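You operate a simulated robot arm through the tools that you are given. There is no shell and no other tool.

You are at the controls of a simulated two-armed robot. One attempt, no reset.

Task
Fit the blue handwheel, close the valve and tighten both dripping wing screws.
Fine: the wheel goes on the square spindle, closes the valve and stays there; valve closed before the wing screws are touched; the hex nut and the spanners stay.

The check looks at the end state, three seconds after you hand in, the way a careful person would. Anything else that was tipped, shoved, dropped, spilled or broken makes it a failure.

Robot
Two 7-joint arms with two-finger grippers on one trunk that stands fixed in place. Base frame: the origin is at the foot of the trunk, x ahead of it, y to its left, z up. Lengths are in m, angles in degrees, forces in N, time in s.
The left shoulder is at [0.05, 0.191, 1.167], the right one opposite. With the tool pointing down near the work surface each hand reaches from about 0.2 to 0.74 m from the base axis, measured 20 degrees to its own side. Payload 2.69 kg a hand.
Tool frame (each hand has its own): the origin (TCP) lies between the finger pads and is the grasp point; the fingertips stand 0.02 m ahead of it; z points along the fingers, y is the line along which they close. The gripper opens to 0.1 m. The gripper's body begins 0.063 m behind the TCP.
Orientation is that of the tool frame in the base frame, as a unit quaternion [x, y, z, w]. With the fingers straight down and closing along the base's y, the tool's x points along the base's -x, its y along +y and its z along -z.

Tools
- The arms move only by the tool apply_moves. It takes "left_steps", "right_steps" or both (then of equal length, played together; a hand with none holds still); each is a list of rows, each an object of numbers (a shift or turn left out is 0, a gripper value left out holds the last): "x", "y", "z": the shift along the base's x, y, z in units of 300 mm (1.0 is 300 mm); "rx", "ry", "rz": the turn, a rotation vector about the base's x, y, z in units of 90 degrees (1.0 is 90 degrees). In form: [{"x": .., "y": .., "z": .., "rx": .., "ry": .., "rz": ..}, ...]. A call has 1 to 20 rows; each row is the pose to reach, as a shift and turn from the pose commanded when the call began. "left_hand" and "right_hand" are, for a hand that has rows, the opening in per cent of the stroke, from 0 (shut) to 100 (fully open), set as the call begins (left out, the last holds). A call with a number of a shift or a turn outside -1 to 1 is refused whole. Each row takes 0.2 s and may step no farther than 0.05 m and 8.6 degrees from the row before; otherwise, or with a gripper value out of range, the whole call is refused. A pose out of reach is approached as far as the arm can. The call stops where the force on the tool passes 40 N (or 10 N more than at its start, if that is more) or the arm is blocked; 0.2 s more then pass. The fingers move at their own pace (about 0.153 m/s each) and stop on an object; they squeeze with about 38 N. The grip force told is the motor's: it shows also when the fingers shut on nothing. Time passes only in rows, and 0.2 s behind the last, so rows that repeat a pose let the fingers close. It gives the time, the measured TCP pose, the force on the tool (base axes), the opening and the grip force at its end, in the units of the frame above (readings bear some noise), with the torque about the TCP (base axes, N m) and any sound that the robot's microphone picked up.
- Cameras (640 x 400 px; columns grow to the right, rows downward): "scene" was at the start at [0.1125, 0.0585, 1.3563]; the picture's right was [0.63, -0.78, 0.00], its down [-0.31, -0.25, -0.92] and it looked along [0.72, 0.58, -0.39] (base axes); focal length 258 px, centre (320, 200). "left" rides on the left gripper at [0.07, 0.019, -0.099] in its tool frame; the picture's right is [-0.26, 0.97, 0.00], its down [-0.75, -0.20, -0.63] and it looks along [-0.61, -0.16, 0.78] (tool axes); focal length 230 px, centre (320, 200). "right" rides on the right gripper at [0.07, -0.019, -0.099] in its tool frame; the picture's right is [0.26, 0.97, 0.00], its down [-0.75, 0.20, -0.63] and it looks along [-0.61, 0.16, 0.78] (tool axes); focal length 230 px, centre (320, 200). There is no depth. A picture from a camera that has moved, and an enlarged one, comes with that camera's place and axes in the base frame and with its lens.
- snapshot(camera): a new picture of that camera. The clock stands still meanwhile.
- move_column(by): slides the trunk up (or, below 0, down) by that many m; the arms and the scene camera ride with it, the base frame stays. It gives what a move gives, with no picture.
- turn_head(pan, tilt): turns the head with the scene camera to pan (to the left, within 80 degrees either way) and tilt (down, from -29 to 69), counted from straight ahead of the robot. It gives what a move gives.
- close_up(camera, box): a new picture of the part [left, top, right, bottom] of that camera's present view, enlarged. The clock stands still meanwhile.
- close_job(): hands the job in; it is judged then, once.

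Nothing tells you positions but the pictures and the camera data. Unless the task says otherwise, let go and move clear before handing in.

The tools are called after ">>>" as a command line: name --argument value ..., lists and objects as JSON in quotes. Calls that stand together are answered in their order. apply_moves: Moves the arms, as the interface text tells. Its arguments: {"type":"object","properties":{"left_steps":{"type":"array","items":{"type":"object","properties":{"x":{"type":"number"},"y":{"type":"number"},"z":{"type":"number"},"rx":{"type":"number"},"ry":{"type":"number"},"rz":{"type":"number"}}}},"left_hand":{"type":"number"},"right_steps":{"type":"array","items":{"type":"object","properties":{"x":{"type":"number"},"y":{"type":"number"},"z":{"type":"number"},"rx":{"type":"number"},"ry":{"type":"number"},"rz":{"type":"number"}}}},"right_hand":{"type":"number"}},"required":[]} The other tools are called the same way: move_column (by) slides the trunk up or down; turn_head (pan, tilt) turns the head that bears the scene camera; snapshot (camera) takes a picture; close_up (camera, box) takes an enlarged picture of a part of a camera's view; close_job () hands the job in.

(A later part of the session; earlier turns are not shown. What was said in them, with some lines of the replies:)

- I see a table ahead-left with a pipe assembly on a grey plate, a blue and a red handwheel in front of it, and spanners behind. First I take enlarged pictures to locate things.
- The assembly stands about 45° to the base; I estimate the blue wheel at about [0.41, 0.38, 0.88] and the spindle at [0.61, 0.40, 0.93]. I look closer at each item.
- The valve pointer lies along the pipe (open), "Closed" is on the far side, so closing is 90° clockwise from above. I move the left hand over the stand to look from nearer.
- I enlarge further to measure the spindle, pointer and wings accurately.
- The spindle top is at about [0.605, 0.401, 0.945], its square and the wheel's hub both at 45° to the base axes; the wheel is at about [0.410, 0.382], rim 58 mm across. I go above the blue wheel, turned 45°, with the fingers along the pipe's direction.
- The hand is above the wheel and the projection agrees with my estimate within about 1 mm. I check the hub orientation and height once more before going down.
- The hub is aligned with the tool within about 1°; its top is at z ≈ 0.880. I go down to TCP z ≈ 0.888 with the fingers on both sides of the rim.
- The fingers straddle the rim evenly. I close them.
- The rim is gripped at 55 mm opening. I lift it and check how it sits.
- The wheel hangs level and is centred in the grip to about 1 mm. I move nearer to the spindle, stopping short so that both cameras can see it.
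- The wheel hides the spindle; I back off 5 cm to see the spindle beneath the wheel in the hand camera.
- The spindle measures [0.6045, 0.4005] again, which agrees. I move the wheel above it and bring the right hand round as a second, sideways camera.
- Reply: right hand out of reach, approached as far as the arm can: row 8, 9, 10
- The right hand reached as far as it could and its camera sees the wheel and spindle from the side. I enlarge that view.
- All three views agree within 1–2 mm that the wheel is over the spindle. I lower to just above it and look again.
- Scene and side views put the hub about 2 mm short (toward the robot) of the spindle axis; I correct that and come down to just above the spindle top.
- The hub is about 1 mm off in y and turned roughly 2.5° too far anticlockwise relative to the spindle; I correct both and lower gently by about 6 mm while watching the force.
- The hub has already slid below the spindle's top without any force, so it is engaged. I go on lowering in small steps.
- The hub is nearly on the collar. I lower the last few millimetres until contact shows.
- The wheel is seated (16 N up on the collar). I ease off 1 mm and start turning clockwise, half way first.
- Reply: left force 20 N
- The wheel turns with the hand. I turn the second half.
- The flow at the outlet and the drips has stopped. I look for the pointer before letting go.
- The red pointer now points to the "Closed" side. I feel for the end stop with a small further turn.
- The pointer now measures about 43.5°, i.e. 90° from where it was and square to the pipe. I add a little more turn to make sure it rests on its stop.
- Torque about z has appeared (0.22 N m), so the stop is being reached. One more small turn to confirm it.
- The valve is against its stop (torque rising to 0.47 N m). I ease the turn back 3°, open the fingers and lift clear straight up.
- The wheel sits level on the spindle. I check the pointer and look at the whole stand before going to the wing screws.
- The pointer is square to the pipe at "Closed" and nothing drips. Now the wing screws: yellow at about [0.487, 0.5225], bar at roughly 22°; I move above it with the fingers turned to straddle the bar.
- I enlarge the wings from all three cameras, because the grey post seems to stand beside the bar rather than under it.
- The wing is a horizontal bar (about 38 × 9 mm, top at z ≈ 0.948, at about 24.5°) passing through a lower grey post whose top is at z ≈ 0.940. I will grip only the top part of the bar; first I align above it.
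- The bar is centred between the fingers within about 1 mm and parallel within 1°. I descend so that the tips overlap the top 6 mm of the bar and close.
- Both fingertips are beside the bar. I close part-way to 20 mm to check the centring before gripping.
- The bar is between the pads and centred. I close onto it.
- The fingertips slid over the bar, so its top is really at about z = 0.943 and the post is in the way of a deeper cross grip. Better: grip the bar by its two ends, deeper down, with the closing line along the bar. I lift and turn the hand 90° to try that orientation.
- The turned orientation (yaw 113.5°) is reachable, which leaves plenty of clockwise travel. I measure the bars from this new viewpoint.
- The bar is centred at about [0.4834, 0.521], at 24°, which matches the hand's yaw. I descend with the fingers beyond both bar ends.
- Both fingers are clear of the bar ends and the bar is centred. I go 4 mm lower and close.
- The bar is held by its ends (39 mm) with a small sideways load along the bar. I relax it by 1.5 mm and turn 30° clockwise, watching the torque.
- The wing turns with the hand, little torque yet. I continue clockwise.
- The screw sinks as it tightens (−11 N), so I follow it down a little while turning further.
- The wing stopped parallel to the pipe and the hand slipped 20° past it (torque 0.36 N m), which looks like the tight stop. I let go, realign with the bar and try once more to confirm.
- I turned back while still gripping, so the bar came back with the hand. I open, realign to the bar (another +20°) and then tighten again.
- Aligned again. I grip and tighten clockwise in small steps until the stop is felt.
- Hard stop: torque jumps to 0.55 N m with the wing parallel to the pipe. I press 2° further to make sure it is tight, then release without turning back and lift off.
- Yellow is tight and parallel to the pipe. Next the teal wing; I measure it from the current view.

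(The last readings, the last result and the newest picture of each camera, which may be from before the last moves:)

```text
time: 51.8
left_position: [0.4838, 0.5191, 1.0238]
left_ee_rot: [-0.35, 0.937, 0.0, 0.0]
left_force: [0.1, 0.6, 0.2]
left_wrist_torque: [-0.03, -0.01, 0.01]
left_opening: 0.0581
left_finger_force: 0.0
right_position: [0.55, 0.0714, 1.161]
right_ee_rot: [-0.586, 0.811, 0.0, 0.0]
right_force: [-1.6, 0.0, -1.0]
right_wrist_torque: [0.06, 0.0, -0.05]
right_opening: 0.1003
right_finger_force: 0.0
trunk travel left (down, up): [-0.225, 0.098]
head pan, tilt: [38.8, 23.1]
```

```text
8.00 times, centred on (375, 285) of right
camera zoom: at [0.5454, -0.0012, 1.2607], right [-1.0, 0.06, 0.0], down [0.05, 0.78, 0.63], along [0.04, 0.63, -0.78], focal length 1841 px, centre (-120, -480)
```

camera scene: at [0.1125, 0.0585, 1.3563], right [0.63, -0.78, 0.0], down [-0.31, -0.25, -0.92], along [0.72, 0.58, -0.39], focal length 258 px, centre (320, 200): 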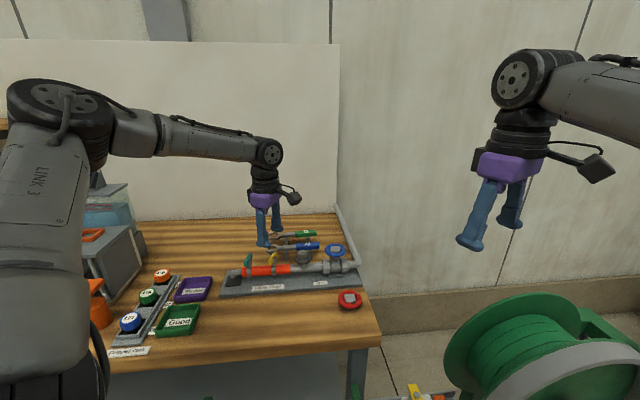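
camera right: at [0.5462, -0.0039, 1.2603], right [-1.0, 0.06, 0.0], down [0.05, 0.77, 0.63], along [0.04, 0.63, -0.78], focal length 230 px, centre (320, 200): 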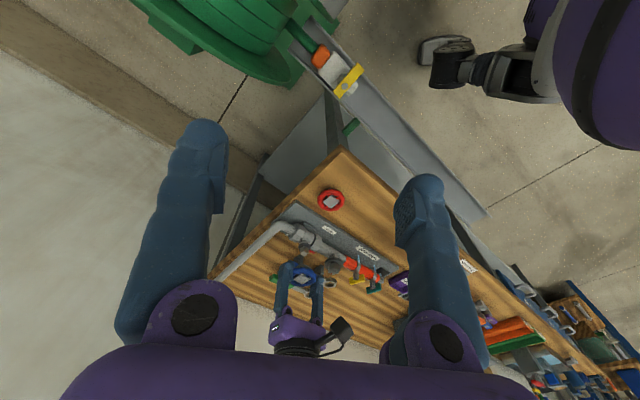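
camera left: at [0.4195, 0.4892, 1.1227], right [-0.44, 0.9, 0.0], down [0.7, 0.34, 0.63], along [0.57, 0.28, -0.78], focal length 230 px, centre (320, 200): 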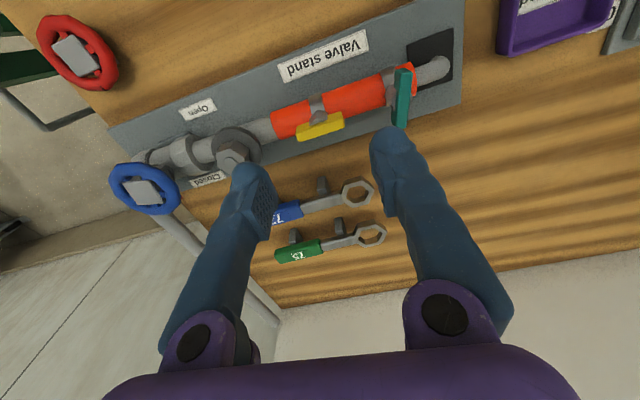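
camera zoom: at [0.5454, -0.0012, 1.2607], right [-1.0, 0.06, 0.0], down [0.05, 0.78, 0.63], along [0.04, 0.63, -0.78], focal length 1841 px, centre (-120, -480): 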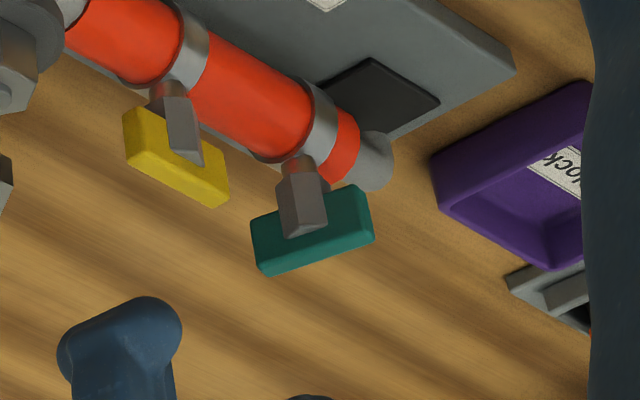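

The teal bar lies at about 33°, its axis some 65 mm along the pipe from the yellow one. I move above it and turn so that the closing line lies along the bar.

>>> apply_moves --left_steps '[{"x": -0.0152, "y": 0.0155, "rz": 0.0911}, {"x": -0.0305, "y": 0.031, "rz": 0.1822}, {"x": -0.0457, "y": 0.0465, "rz": 0.2733}, {"x": -0.0609, "y": 0.062, "rz": 0.3644}, {"x": -0.0762, "y": 0.0775, "rz": 0.4556}, {"x": -0.0914, "y": 0.093, "rz": 0.5467}, {"x": -0.1066, "y": 0.1085, "rz": 0.6378}, {"x": -0.1218, "y": 0.124, "rz": 0.7289}, {"x": -0.1371, "y": 0.1395, "rz": 0.82}, {"x": -0.1523, "y": 0.155, "rz": 0.9111}, {"x": -0.1523, "y": 0.155, "rz": 0.9111}]' --left_hand 58

>>> snapshot --camera "left"

>>> close_up --camera "left" --box '[270, 90, 370, 180]'

>>> close_up --camera "scene" --box '[225, 225, 285, 275]'

```text
time: 54.2
left_position: [0.439, 0.5655, 1.0253]
left_ee_rot: [0.879, -0.477, 0.0, -0.001]
left_force: [0.8, 0.7, 0.1]
left_wrist_torque: [-0.04, 0.0, 0.0]
left_opening: 0.058
left_finger_force: 0.0
right_position: [0.5505, 0.0704, 1.161]
right_ee_rot: [-0.586, 0.811, 0.001, 0.0]
right_force: [0.3, 0.3, 0.1]
right_wrist_torque: [0.03, -0.01, -0.02]
right_opening: 0.1002
right_finger_force: 0.1
trunk travel left (down, up): [-0.225, 0.098]
head pan, tilt: [38.8, 23.1]
```

```text
taken
camera left: at [0.4619, 0.4979, 1.1229], right [-0.95, -0.31, 0.0], down [-0.24, 0.74, 0.63], along [-0.2, 0.6, -0.78], focal length 230 px, centre (320, 200)
```

left: 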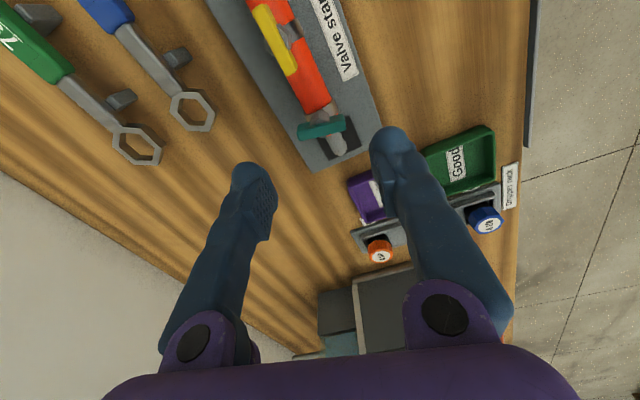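

```text
4.44 times, centred on (320, 135) of left
camera zoom: at [0.4619, 0.4979, 1.1229], right [-0.95, -0.31, 0.0], down [-0.24, 0.74, 0.63], along [-0.2, 0.6, -0.78], focal length 1022 px, centre (320, 489)
```

zoom: 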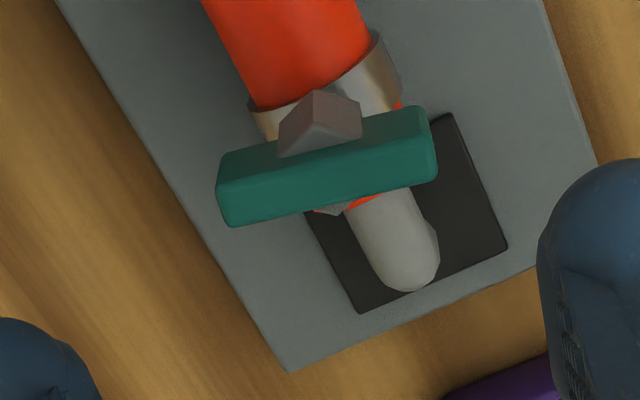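

```text
8.00 times, centred on (255, 250) of scene
camera zoom: at [0.1126, 0.0584, 1.3563], right [0.63, -0.78, 0.0], down [-0.31, -0.25, -0.92], along [0.72, 0.58, -0.39], focal length 2066 px, centre (840, -200)
```

zoom: 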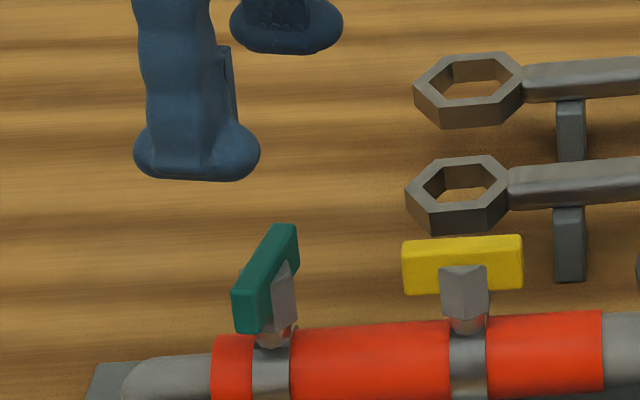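

The teal bar is centred within about 1–2 mm and parallel to the closing line. I descend beside its ends.

>>> apply_moves --left_steps '[{"x": -0.0027, "y": -0.0017, "z": -0.08}, {"x": -0.0027, "y": -0.0017, "z": -0.15}, {"x": -0.0027, "y": -0.0017, "z": -0.2}, {"x": -0.0027, "y": -0.0017, "z": -0.23}, {"x": -0.0027, "y": -0.0017, "z": -0.23}]'

>>> close_up --camera "left" --box '[230, 100, 410, 250]'

>>> close_up --camera "scene" --box '[225, 225, 285, 275]'

>>> close_up --camera "right" --box '[350, 260, 410, 310]'

```text
time: 55.4
left_position: [0.4395, 0.5651, 0.9563]
left_ee_rot: [0.879, -0.477, 0.0, 0.0]
left_force: [-0.7, 0.3, 0.1]
left_wrist_torque: [0.0, 0.0, -0.04]
left_opening: 0.058
left_finger_force: 0.1
right_position: [0.5489, 0.0701, 1.1607]
right_ee_rot: [-0.585, 0.811, -0.001, 0.0]
right_force: [-0.2, -0.7, 0.7]
right_wrist_torque: [0.0, -0.01, 0.0]
right_opening: 0.1001
right_finger_force: 0.3
trunk travel left (down, up): [-0.225, 0.098]
head pan, tilt: [38.8, 23.1]
```

```text
2.67 times, centred on (320, 175) of left
camera zoom: at [0.4615, 0.4978, 1.0551], right [-0.95, -0.31, 0.0], down [-0.24, 0.74, 0.63], along [-0.19, 0.6, -0.78], focal length 614 px, centre (320, 267)
```

zoom: 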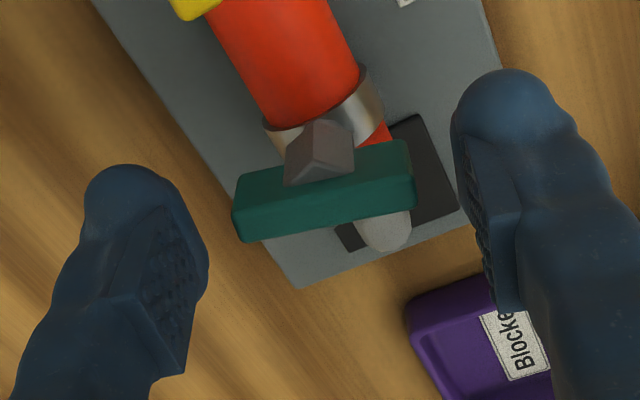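

```text
8.00 times, centred on (255, 250) of scene
camera zoom: at [0.1125, 0.0585, 1.3563], right [0.63, -0.78, 0.0], down [-0.31, -0.25, -0.92], along [0.72, 0.58, -0.39], focal length 2066 px, centre (840, -200)
```

zoom: 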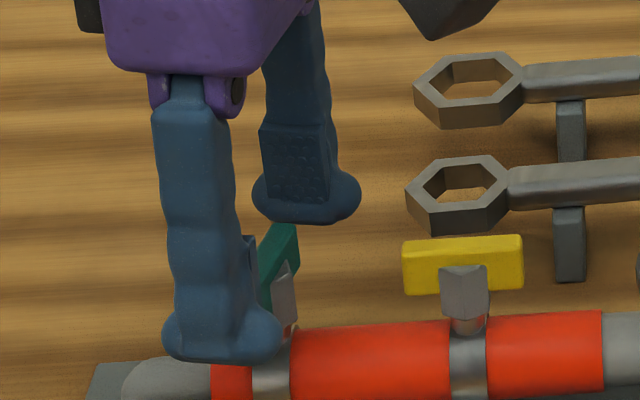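

```text
8.00 times, centred on (380, 285) of right
camera zoom: at [0.5452, -0.0013, 1.2608], right [-1.0, 0.06, 0.0], down [0.05, 0.78, 0.63], along [0.04, 0.63, -0.78], focal length 1841 px, centre (-160, -480)
```

zoom: 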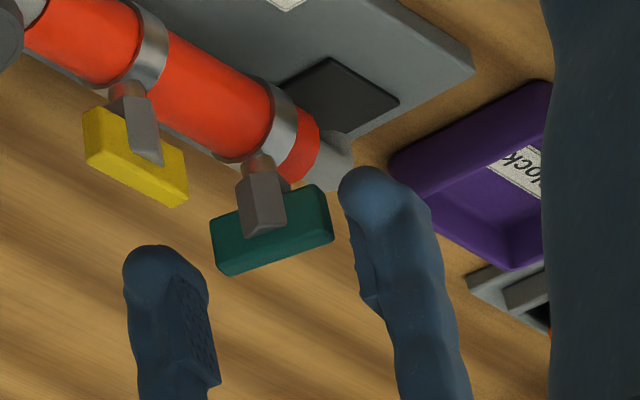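

A last 1 mm correction along the bar and 6 mm down, then I close.

>>> apply_moves --left_steps '[{"x": -0.0027, "y": -0.0018, "z": -0.01}, {"x": -0.0027, "y": -0.0018, "z": -0.018}, {"x": -0.0027, "y": -0.0018, "z": -0.018}]'

>>> apply_moves --left_steps '[{}, {}, {}]' --left_hand 0

>>> close_up --camera "left" --box '[230, 100, 410, 250]'

>>> close_up --camera "scene" --box '[225, 225, 285, 275]'

```text
time: 56.2
left_position: [0.4375, 0.5647, 0.9499]
left_ee_rot: [0.879, -0.477, 0.0, 0.0]
left_force: [0.0, -0.1, -0.5]
left_wrist_torque: [-0.02, 0.0, 0.01]
left_opening: 0.0581
left_finger_force: 0.1
right_position: [0.55, 0.0698, 1.1616]
right_ee_rot: [-0.585, 0.811, 0.0, -0.001]
right_force: [0.8, 0.0, 0.1]
right_wrist_torque: [-0.01, 0.02, -0.01]
right_opening: 0.0999
right_finger_force: 0.1
trunk travel left (down, up): [-0.225, 0.098]
head pan, tilt: [38.8, 23.1]
```

```text
time: 57.0
left_position: [0.4396, 0.5666, 0.9497]
left_ee_rot: [0.879, -0.478, 0.0, 0.001]
left_force: [0.4, 0.7, -1.0]
left_wrist_torque: [0.05, -0.01, 0.0]
left_opening: 0.039
left_finger_force: 45.4
right_position: [0.5492, 0.0698, 1.1615]
right_ee_rot: [-0.585, 0.811, 0.001, -0.001]
right_force: [0.7, 0.5, -0.7]
right_wrist_torque: [-0.01, 0.03, 0.0]
right_opening: 0.1
right_finger_force: 0.0
trunk travel left (down, up): [-0.225, 0.098]
head pan, tilt: [38.8, 23.1]
```

```text
2.67 times, centred on (320, 175) of left
camera zoom: at [0.4607, 0.4979, 1.0492], right [-0.95, -0.31, 0.0], down [-0.24, 0.74, 0.63], along [-0.19, 0.6, -0.78], focal length 614 px, centre (320, 267)
```

zoom: 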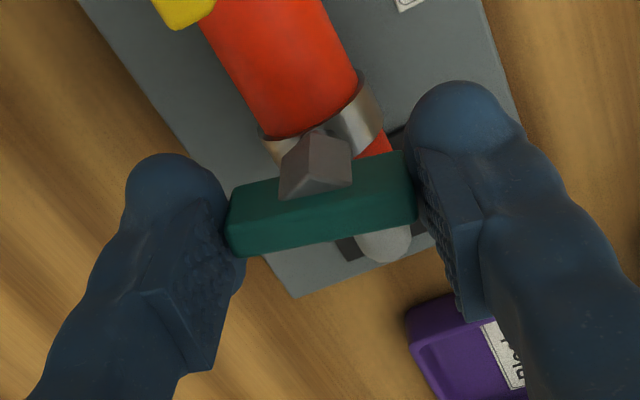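

```text
8.00 times, centred on (255, 250) of scene
camera zoom: at [0.1127, 0.0586, 1.3563], right [0.63, -0.78, 0.0], down [-0.31, -0.25, -0.92], along [0.72, 0.58, -0.39], focal length 2066 px, centre (840, -200)
```

zoom: 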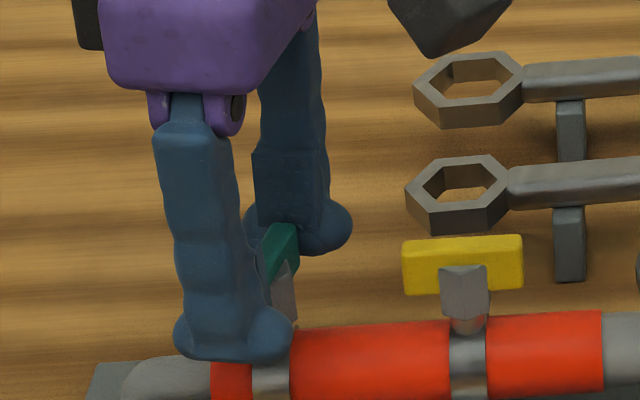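

Gripped cleanly with almost no side load. I turn clockwise, following it slightly down.

>>> apply_moves --left_steps '[{"z": -0.0005, "rz": -0.08}, {"z": -0.001, "rz": -0.16}, {"z": -0.0017, "rz": -0.24}, {"z": -0.0023, "rz": -0.32}, {"z": -0.003, "rz": -0.4}, {"z": -0.0037, "rz": -0.48}, {"z": -0.0043, "rz": -0.56}, {"z": -0.005, "rz": -0.64}, {"z": -0.005, "rz": -0.64}]'

>>> close_up --camera "left" --box '[230, 100, 410, 250]'

>>> close_up --camera "scene" --box '[225, 225, 295, 275]'

```text
time: 59.0
left_position: [0.4387, 0.566, 0.9505]
left_ee_rot: [-0.54, 0.842, -0.001, 0.003]
left_force: [12.9, 10.4, 15.0]
left_wrist_torque: [-0.54, 0.1, 0.01]
left_opening: 0.0391
left_finger_force: 45.2
right_position: [0.5501, 0.0703, 1.1613]
right_ee_rot: [-0.585, 0.811, 0.001, -0.001]
right_force: [0.2, -0.6, 0.5]
right_wrist_torque: [0.01, -0.02, 0.01]
right_opening: 0.1001
right_finger_force: 0.1
trunk travel left (down, up): [-0.225, 0.098]
head pan, tilt: [38.8, 23.1]
```

```text
2.67 times, centred on (320, 175) of left
camera zoom: at [0.3917, 0.5107, 1.0489], right [-0.77, 0.64, 0.0], down [0.49, 0.6, 0.63], along [0.41, 0.49, -0.77], focal length 614 px, centre (320, 267)
```

zoom: 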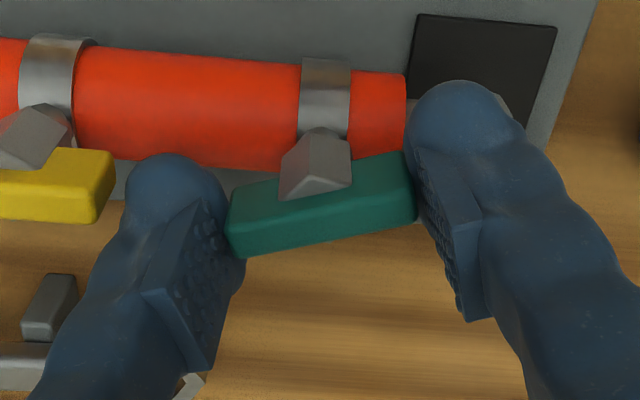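

```text
8.00 times, centred on (260, 250) of scene
camera zoom: at [0.1128, 0.0583, 1.3564], right [0.63, -0.78, 0.0], down [-0.31, -0.24, -0.92], along [0.72, 0.58, -0.39], focal length 2066 px, centre (800, -200)
```

zoom: 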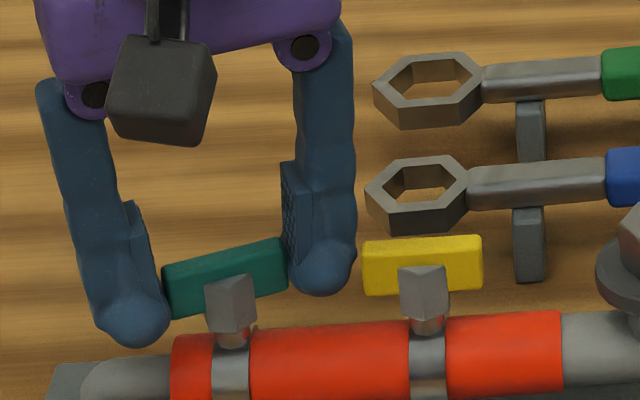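

There is some side load and upward push, so I relax the hand's position a little and continue turning to the expected stop.

>>> apply_moves --left_steps '[{"x": 0.004, "y": 0.003, "z": 0.004}, {"x": 0.006, "y": 0.005, "z": 0.005, "rz": -0.06}, {"x": 0.006, "y": 0.005, "z": 0.005, "rz": -0.12}, {"x": 0.006, "y": 0.005, "z": 0.005, "rz": -0.18}, {"x": 0.006, "y": 0.005, "z": 0.005, "rz": -0.18}]'

>>> close_up --camera "left" --box '[230, 100, 410, 250]'

>>> close_up --camera "scene" --box '[225, 225, 295, 275]'

```text
time: 60.2
left_position: [0.4367, 0.5656, 0.9496]
left_ee_rot: [-0.416, 0.909, 0.0, -0.002]
left_force: [0.4, -6.2, -0.7]
left_wrist_torque: [0.23, -0.17, -0.03]
left_opening: 0.0391
left_finger_force: 44.9
right_position: [0.5501, 0.0695, 1.1622]
right_ee_rot: [-0.585, 0.811, 0.001, -0.001]
right_force: [-0.4, 0.3, 1.1]
right_wrist_torque: [-0.02, -0.01, -0.01]
right_opening: 0.0999
right_finger_force: 0.0
trunk travel left (down, up): [-0.225, 0.098]
head pan, tilt: [38.8, 23.1]
```

```text
2.67 times, centred on (320, 175) of left
camera zoom: at [0.3788, 0.5263, 1.0494], right [-0.56, 0.83, 0.0], down [0.65, 0.44, 0.63], along [0.52, 0.35, -0.78], focal length 614 px, centre (320, 267)
```

zoom: 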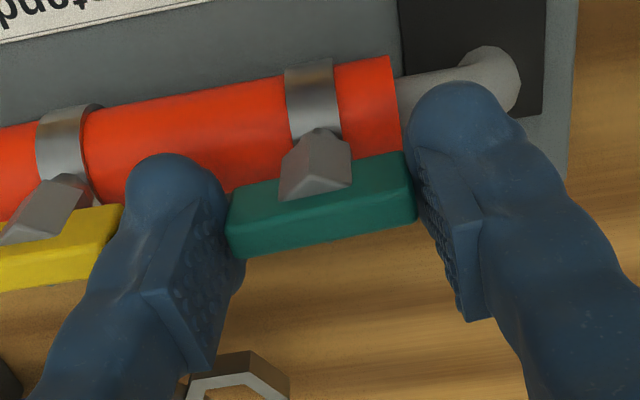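

```text
8.00 times, centred on (260, 250) of scene
camera zoom: at [0.1127, 0.0579, 1.3562], right [0.63, -0.78, 0.0], down [-0.31, -0.24, -0.92], along [0.72, 0.58, -0.39], focal length 2066 px, centre (800, -200)
```

zoom: 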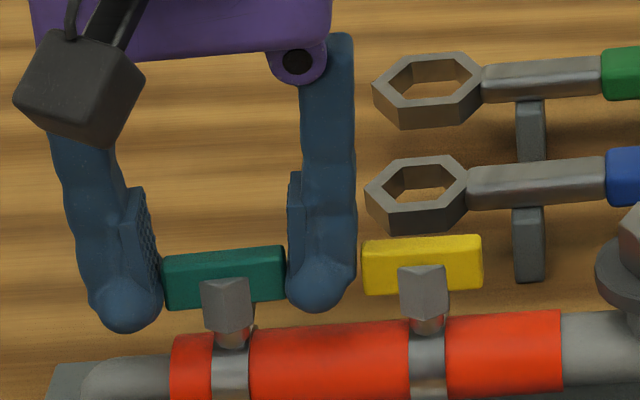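

Still free at yaw 49°; the finger passes yellow's end with a small gap. I continue in small steps to the stop.

>>> apply_moves --left_steps '[{"rz": -0.03}, {"rz": -0.06}, {"rz": -0.06}]'

>>> close_up --camera "scene" --box '[225, 225, 295, 275]'

```text
time: 61.0
left_position: [0.4398, 0.5655, 0.951]
left_ee_rot: [-0.372, 0.928, -0.001, -0.002]
left_force: [-7.2, -19.0, -7.2]
left_wrist_torque: [-0.43, 0.3, 0.48]
left_opening: 0.0391
left_finger_force: 45.4
right_position: [0.5498, 0.0697, 1.1617]
right_ee_rot: [-0.585, 0.811, 0.001, 0.0]
right_force: [0.1, 1.0, -0.3]
right_wrist_torque: [-0.02, -0.02, -0.02]
right_opening: 0.1001
right_finger_force: 0.1
trunk travel left (down, up): [-0.225, 0.098]
head pan, tilt: [38.8, 23.1]
```

```text
8.00 times, centred on (260, 250) of scene
camera zoom: at [0.1124, 0.0572, 1.3563], right [0.63, -0.78, 0.0], down [-0.31, -0.24, -0.92], along [0.72, 0.58, -0.39], focal length 2066 px, centre (800, -200)
```

zoom: 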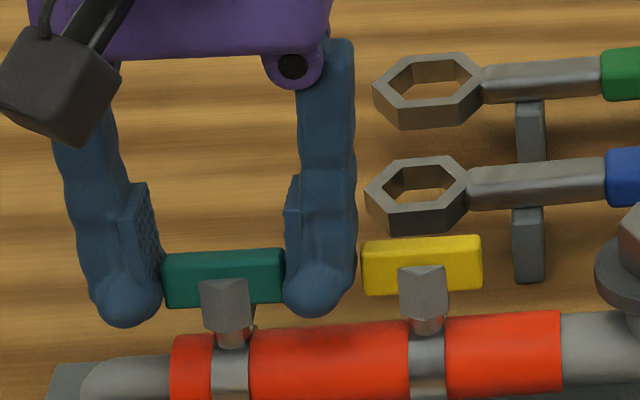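

Torque 0.48 N m at yaw 43.7°, the same stop angle as yellow. I relax the side load and press a little further to be sure it is tight.

>>> apply_moves --left_steps '[{"x": -0.004, "y": -0.006, "z": -0.002}, {"x": -0.004, "y": -0.006, "z": -0.002, "rz": -0.015}, {"x": -0.004, "y": -0.006, "z": -0.002, "rz": -0.03}, {"x": -0.004, "y": -0.006, "z": -0.002, "rz": -0.03}]'

>>> close_up --camera "left" --box '[230, 100, 410, 250]'

>>> close_up --camera "scene" --box '[225, 225, 295, 275]'

```text
time: 62.0
left_position: [0.4391, 0.5662, 0.951]
left_ee_rot: [-0.351, 0.936, 0.0, 0.002]
left_force: [-2.3, -4.2, -4.7]
left_wrist_torque: [-0.06, 0.12, 0.82]
left_opening: 0.0392
left_finger_force: 45.0
right_position: [0.5502, 0.0711, 1.1605]
right_ee_rot: [-0.585, 0.811, 0.0, 0.0]
right_force: [0.9, -0.7, 0.1]
right_wrist_torque: [-0.02, 0.04, 0.0]
right_opening: 0.1003
right_finger_force: 0.0
trunk travel left (down, up): [-0.225, 0.098]
head pan, tilt: [38.8, 23.1]
```

```text
2.67 times, centred on (320, 175) of left
camera zoom: at [0.3739, 0.5352, 1.049], right [-0.44, 0.9, 0.0], down [0.7, 0.34, 0.63], along [0.57, 0.28, -0.78], focal length 614 px, centre (320, 267)
```

zoom: 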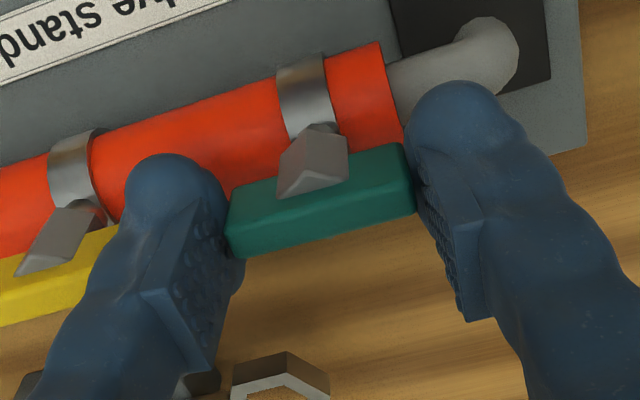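

```text
8.00 times, centred on (260, 250) of scene
camera zoom: at [0.1126, 0.0584, 1.3563], right [0.63, -0.78, 0.0], down [-0.31, -0.25, -0.92], along [0.72, 0.58, -0.39], focal length 2066 px, centre (800, -200)
```

zoom: 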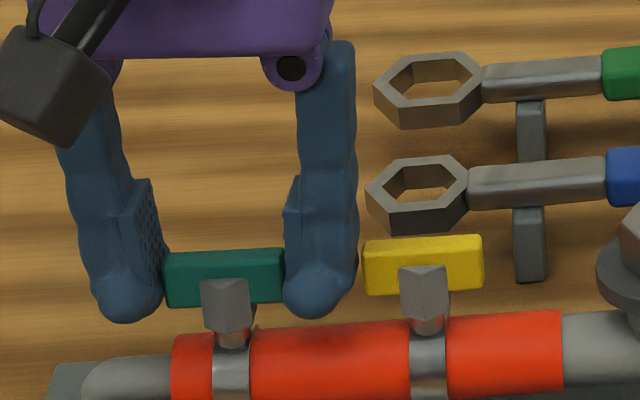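

Teal is tight (0.82 N m). I open only slightly, because yellow's end is close to the finger, and lift straight up.

>>> apply_moves --left_steps '[{}, {}, {}]' --left_hand 42

>>> apply_moves --left_steps '[{"z": 0.02}, {"z": 0.06}, {"z": 0.12}, {"z": 0.22}, {"z": 0.35}, {"z": 0.45}]'

>>> snapshot --camera "left"

>>> close_up --camera "scene" --box '[220, 225, 380, 320]'

```text
time: 62.8
left_position: [0.4398, 0.5667, 0.9505]
left_ee_rot: [-0.352, 0.936, 0.0, -0.001]
left_force: [-0.5, 0.3, 0.7]
left_wrist_torque: [0.0, -0.03, 0.0]
left_opening: 0.0419
left_finger_force: 0.0
right_position: [0.5502, 0.0703, 1.1609]
right_ee_rot: [-0.585, 0.811, 0.0, 0.0]
right_force: [0.5, 0.4, 0.8]
right_wrist_torque: [0.01, 0.04, 0.01]
right_opening: 0.0999
right_finger_force: 0.0
trunk travel left (down, up): [-0.225, 0.098]
head pan, tilt: [38.8, 23.1]
```

```text
time: 64.2
left_position: [0.4402, 0.5655, 1.086]
left_ee_rot: [-0.35, 0.937, 0.0, 0.0]
left_force: [0.4, 0.7, -0.4]
left_wrist_torque: [0.0, 0.03, -0.01]
left_opening: 0.042
left_finger_force: 0.2
right_position: [0.5492, 0.0703, 1.1602]
right_ee_rot: [-0.585, 0.811, 0.0, 0.0]
right_force: [-0.7, -0.1, 0.4]
right_wrist_torque: [0.0, 0.01, -0.01]
right_opening: 0.1002
right_finger_force: 0.2
trunk travel left (down, up): [-0.225, 0.098]
head pan, tilt: [38.8, 23.1]
```

```text
taken
camera left: at [0.3751, 0.5345, 1.1848], right [-0.44, 0.9, 0.0], down [0.7, 0.34, 0.63], along [0.57, 0.28, -0.78], focal length 230 px, centre (320, 200)
```

left: 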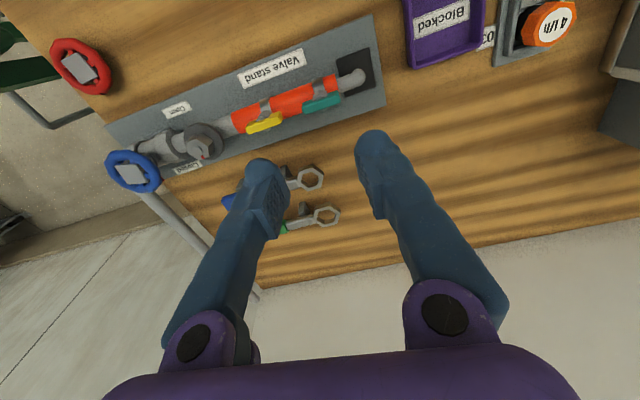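

```text
4.00 times, centred on (300, 272) of scene
camera zoom: at [0.1123, 0.0582, 1.3563], right [0.63, -0.78, 0.0], down [-0.31, -0.24, -0.92], along [0.72, 0.58, -0.39], focal length 1033 px, centre (400, -90)
```

zoom: 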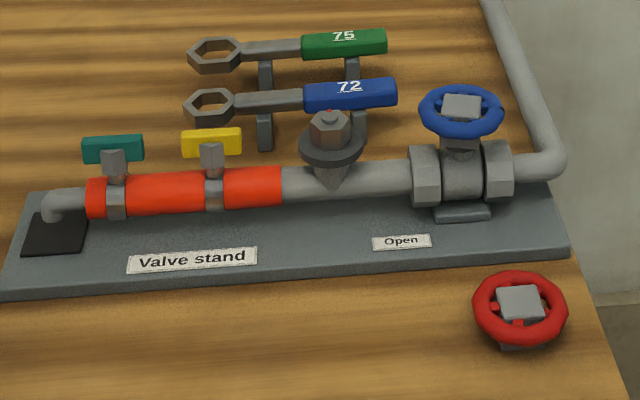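

Both wings now lie parallel to the pipe, the wheel sits on the spindle, and nothing else has moved. I retract the hand and take a last careful look.

>>> apply_moves --left_steps '[{"x": -0.05, "y": -0.06, "z": 0.07}, {"x": -0.1, "y": -0.12, "z": 0.14}, {"x": -0.15, "y": -0.18, "z": 0.21}, {"x": -0.2, "y": -0.25, "z": 0.28}, {"x": -0.25, "y": -0.32, "z": 0.35}, {"x": -0.3, "y": -0.38, "z": 0.38}, {"x": -0.3, "y": -0.38, "z": 0.38}]'

>>> close_up --camera "scene" --box '[225, 230, 305, 285]'

>>> close_up --camera "scene" --box '[300, 230, 380, 285]'

>>> snapshot --camera "left"

>>> close_up --camera "right" --box '[270, 210, 420, 310]'

>>> snapshot --camera "scene"

```text
time: 65.8
left_position: [0.3483, 0.4498, 1.1987]
left_ee_rot: [-0.351, 0.936, 0.0, 0.0]
left_force: [1.0, -1.0, -0.7]
left_wrist_torque: [0.02, 0.0, 0.0]
left_opening: 0.0422
left_finger_force: 0.1
right_position: [0.5504, 0.0715, 1.1622]
right_ee_rot: [-0.585, 0.811, 0.0, 0.0]
right_force: [-0.8, 0.1, 0.4]
right_wrist_torque: [0.01, 0.02, 0.01]
right_opening: 0.0998
right_finger_force: 0.0
trunk travel left (down, up): [-0.225, 0.098]
head pan, tilt: [38.8, 23.1]
```

```text
7.27 times, centred on (265, 258) of scene
camera zoom: at [0.1127, 0.0587, 1.3563], right [0.63, -0.78, 0.0], down [-0.31, -0.25, -0.92], along [0.72, 0.58, -0.39], focal length 1879 px, centre (720, -218)
```

zoom: 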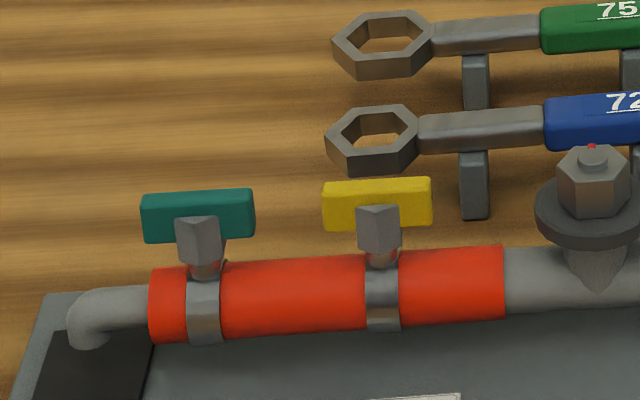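

```text
7.27 times, centred on (340, 258) of scene
camera zoom: at [0.1127, 0.0587, 1.3563], right [0.63, -0.78, 0.0], down [-0.31, -0.25, -0.92], along [0.72, 0.58, -0.39], focal length 1879 px, centre (174, -218)
```

zoom: 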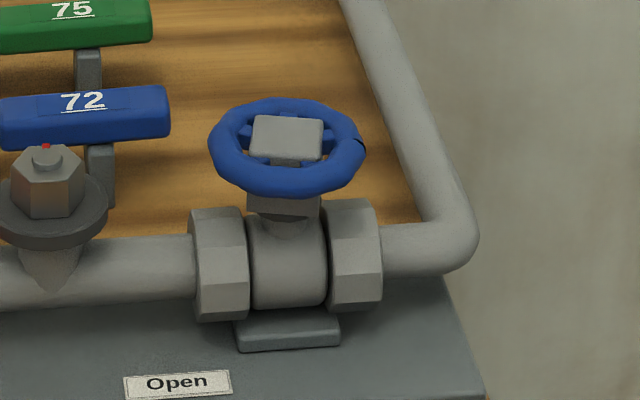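

```text
taken
camera left: at [0.2823, 0.4188, 1.297], right [-0.44, 0.9, 0.0], down [0.7, 0.34, 0.63], along [0.57, 0.28, -0.78], focal length 230 px, centre (320, 200)
```

left: 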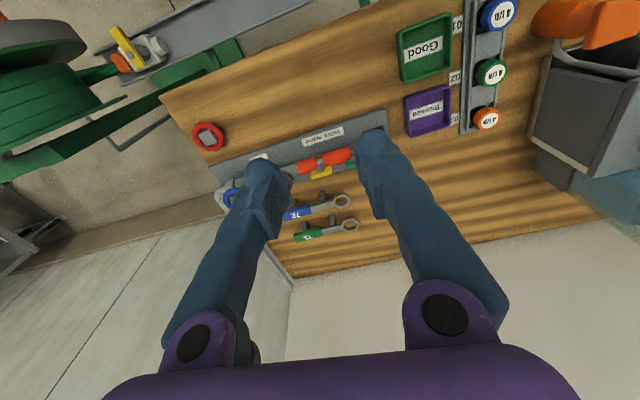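

```text
4.00 times, centred on (345, 260) of right
camera zoom: at [0.5454, -0.0012, 1.2607], right [-1.0, 0.06, 0.0], down [0.05, 0.78, 0.63], along [0.04, 0.63, -0.78], focal length 920 px, centre (220, -40)
```

zoom: 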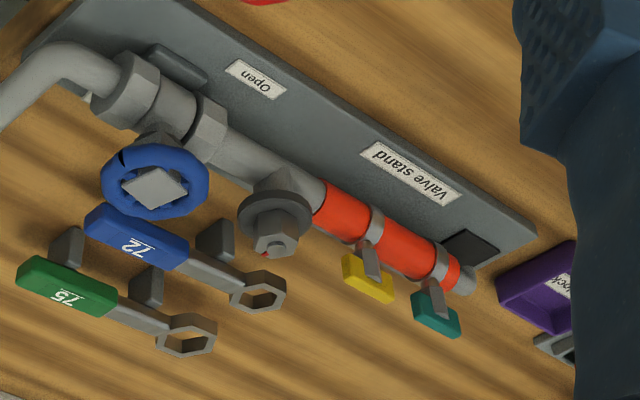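

```text
taken
camera scene: at [0.1127, 0.0587, 1.3563], right [0.63, -0.78, 0.0], down [-0.31, -0.25, -0.92], along [0.72, 0.58, -0.39], focal length 258 px, centre (320, 200)
```

scene: 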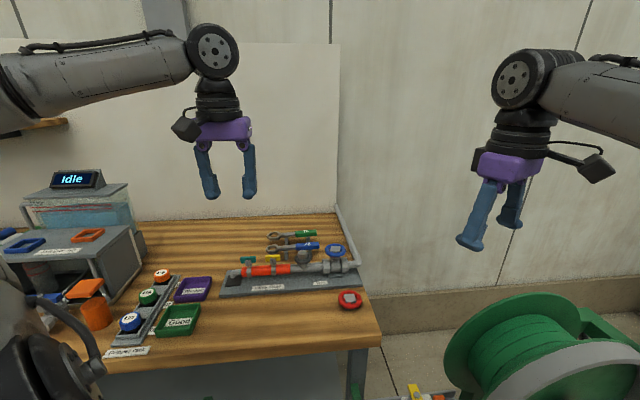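

The final views show the blue wheel seated on the spindle with the valve closed. Both wings are tight and parallel to the pipe, nothing drips, and the nut, spanners and red wheel are where they were. Both hands are clear, so I hand in.

>>> close_job

```text
The job is handed in.
```

The job is handed in. The blue handwheel is on the square spindle, the valve is closed, and both wing screws are tight.

- **Valve:** I turned the wheel 90° clockwise until it hit a firm stop (0.47 N m). The red pointer is now at "Closed". The outlet and both drips stopped before I touched the wing screws, and the wheel is still seated.
- **Wing screws:** I turned yellow and teal clockwise until each stopped hard, parallel to the pipe (0.87 and 0.82 N m).
- **Two slips on yellow:** My first grip slid off the top of the bar, so I gripped it by its ends instead. Later I backed the screw off about 20° because I turned back before letting go, then tightened it fully again.
- **Everything else:** In the last views the hex nut, both spanners and the red wheel look unmoved. Both hands are open and clear.
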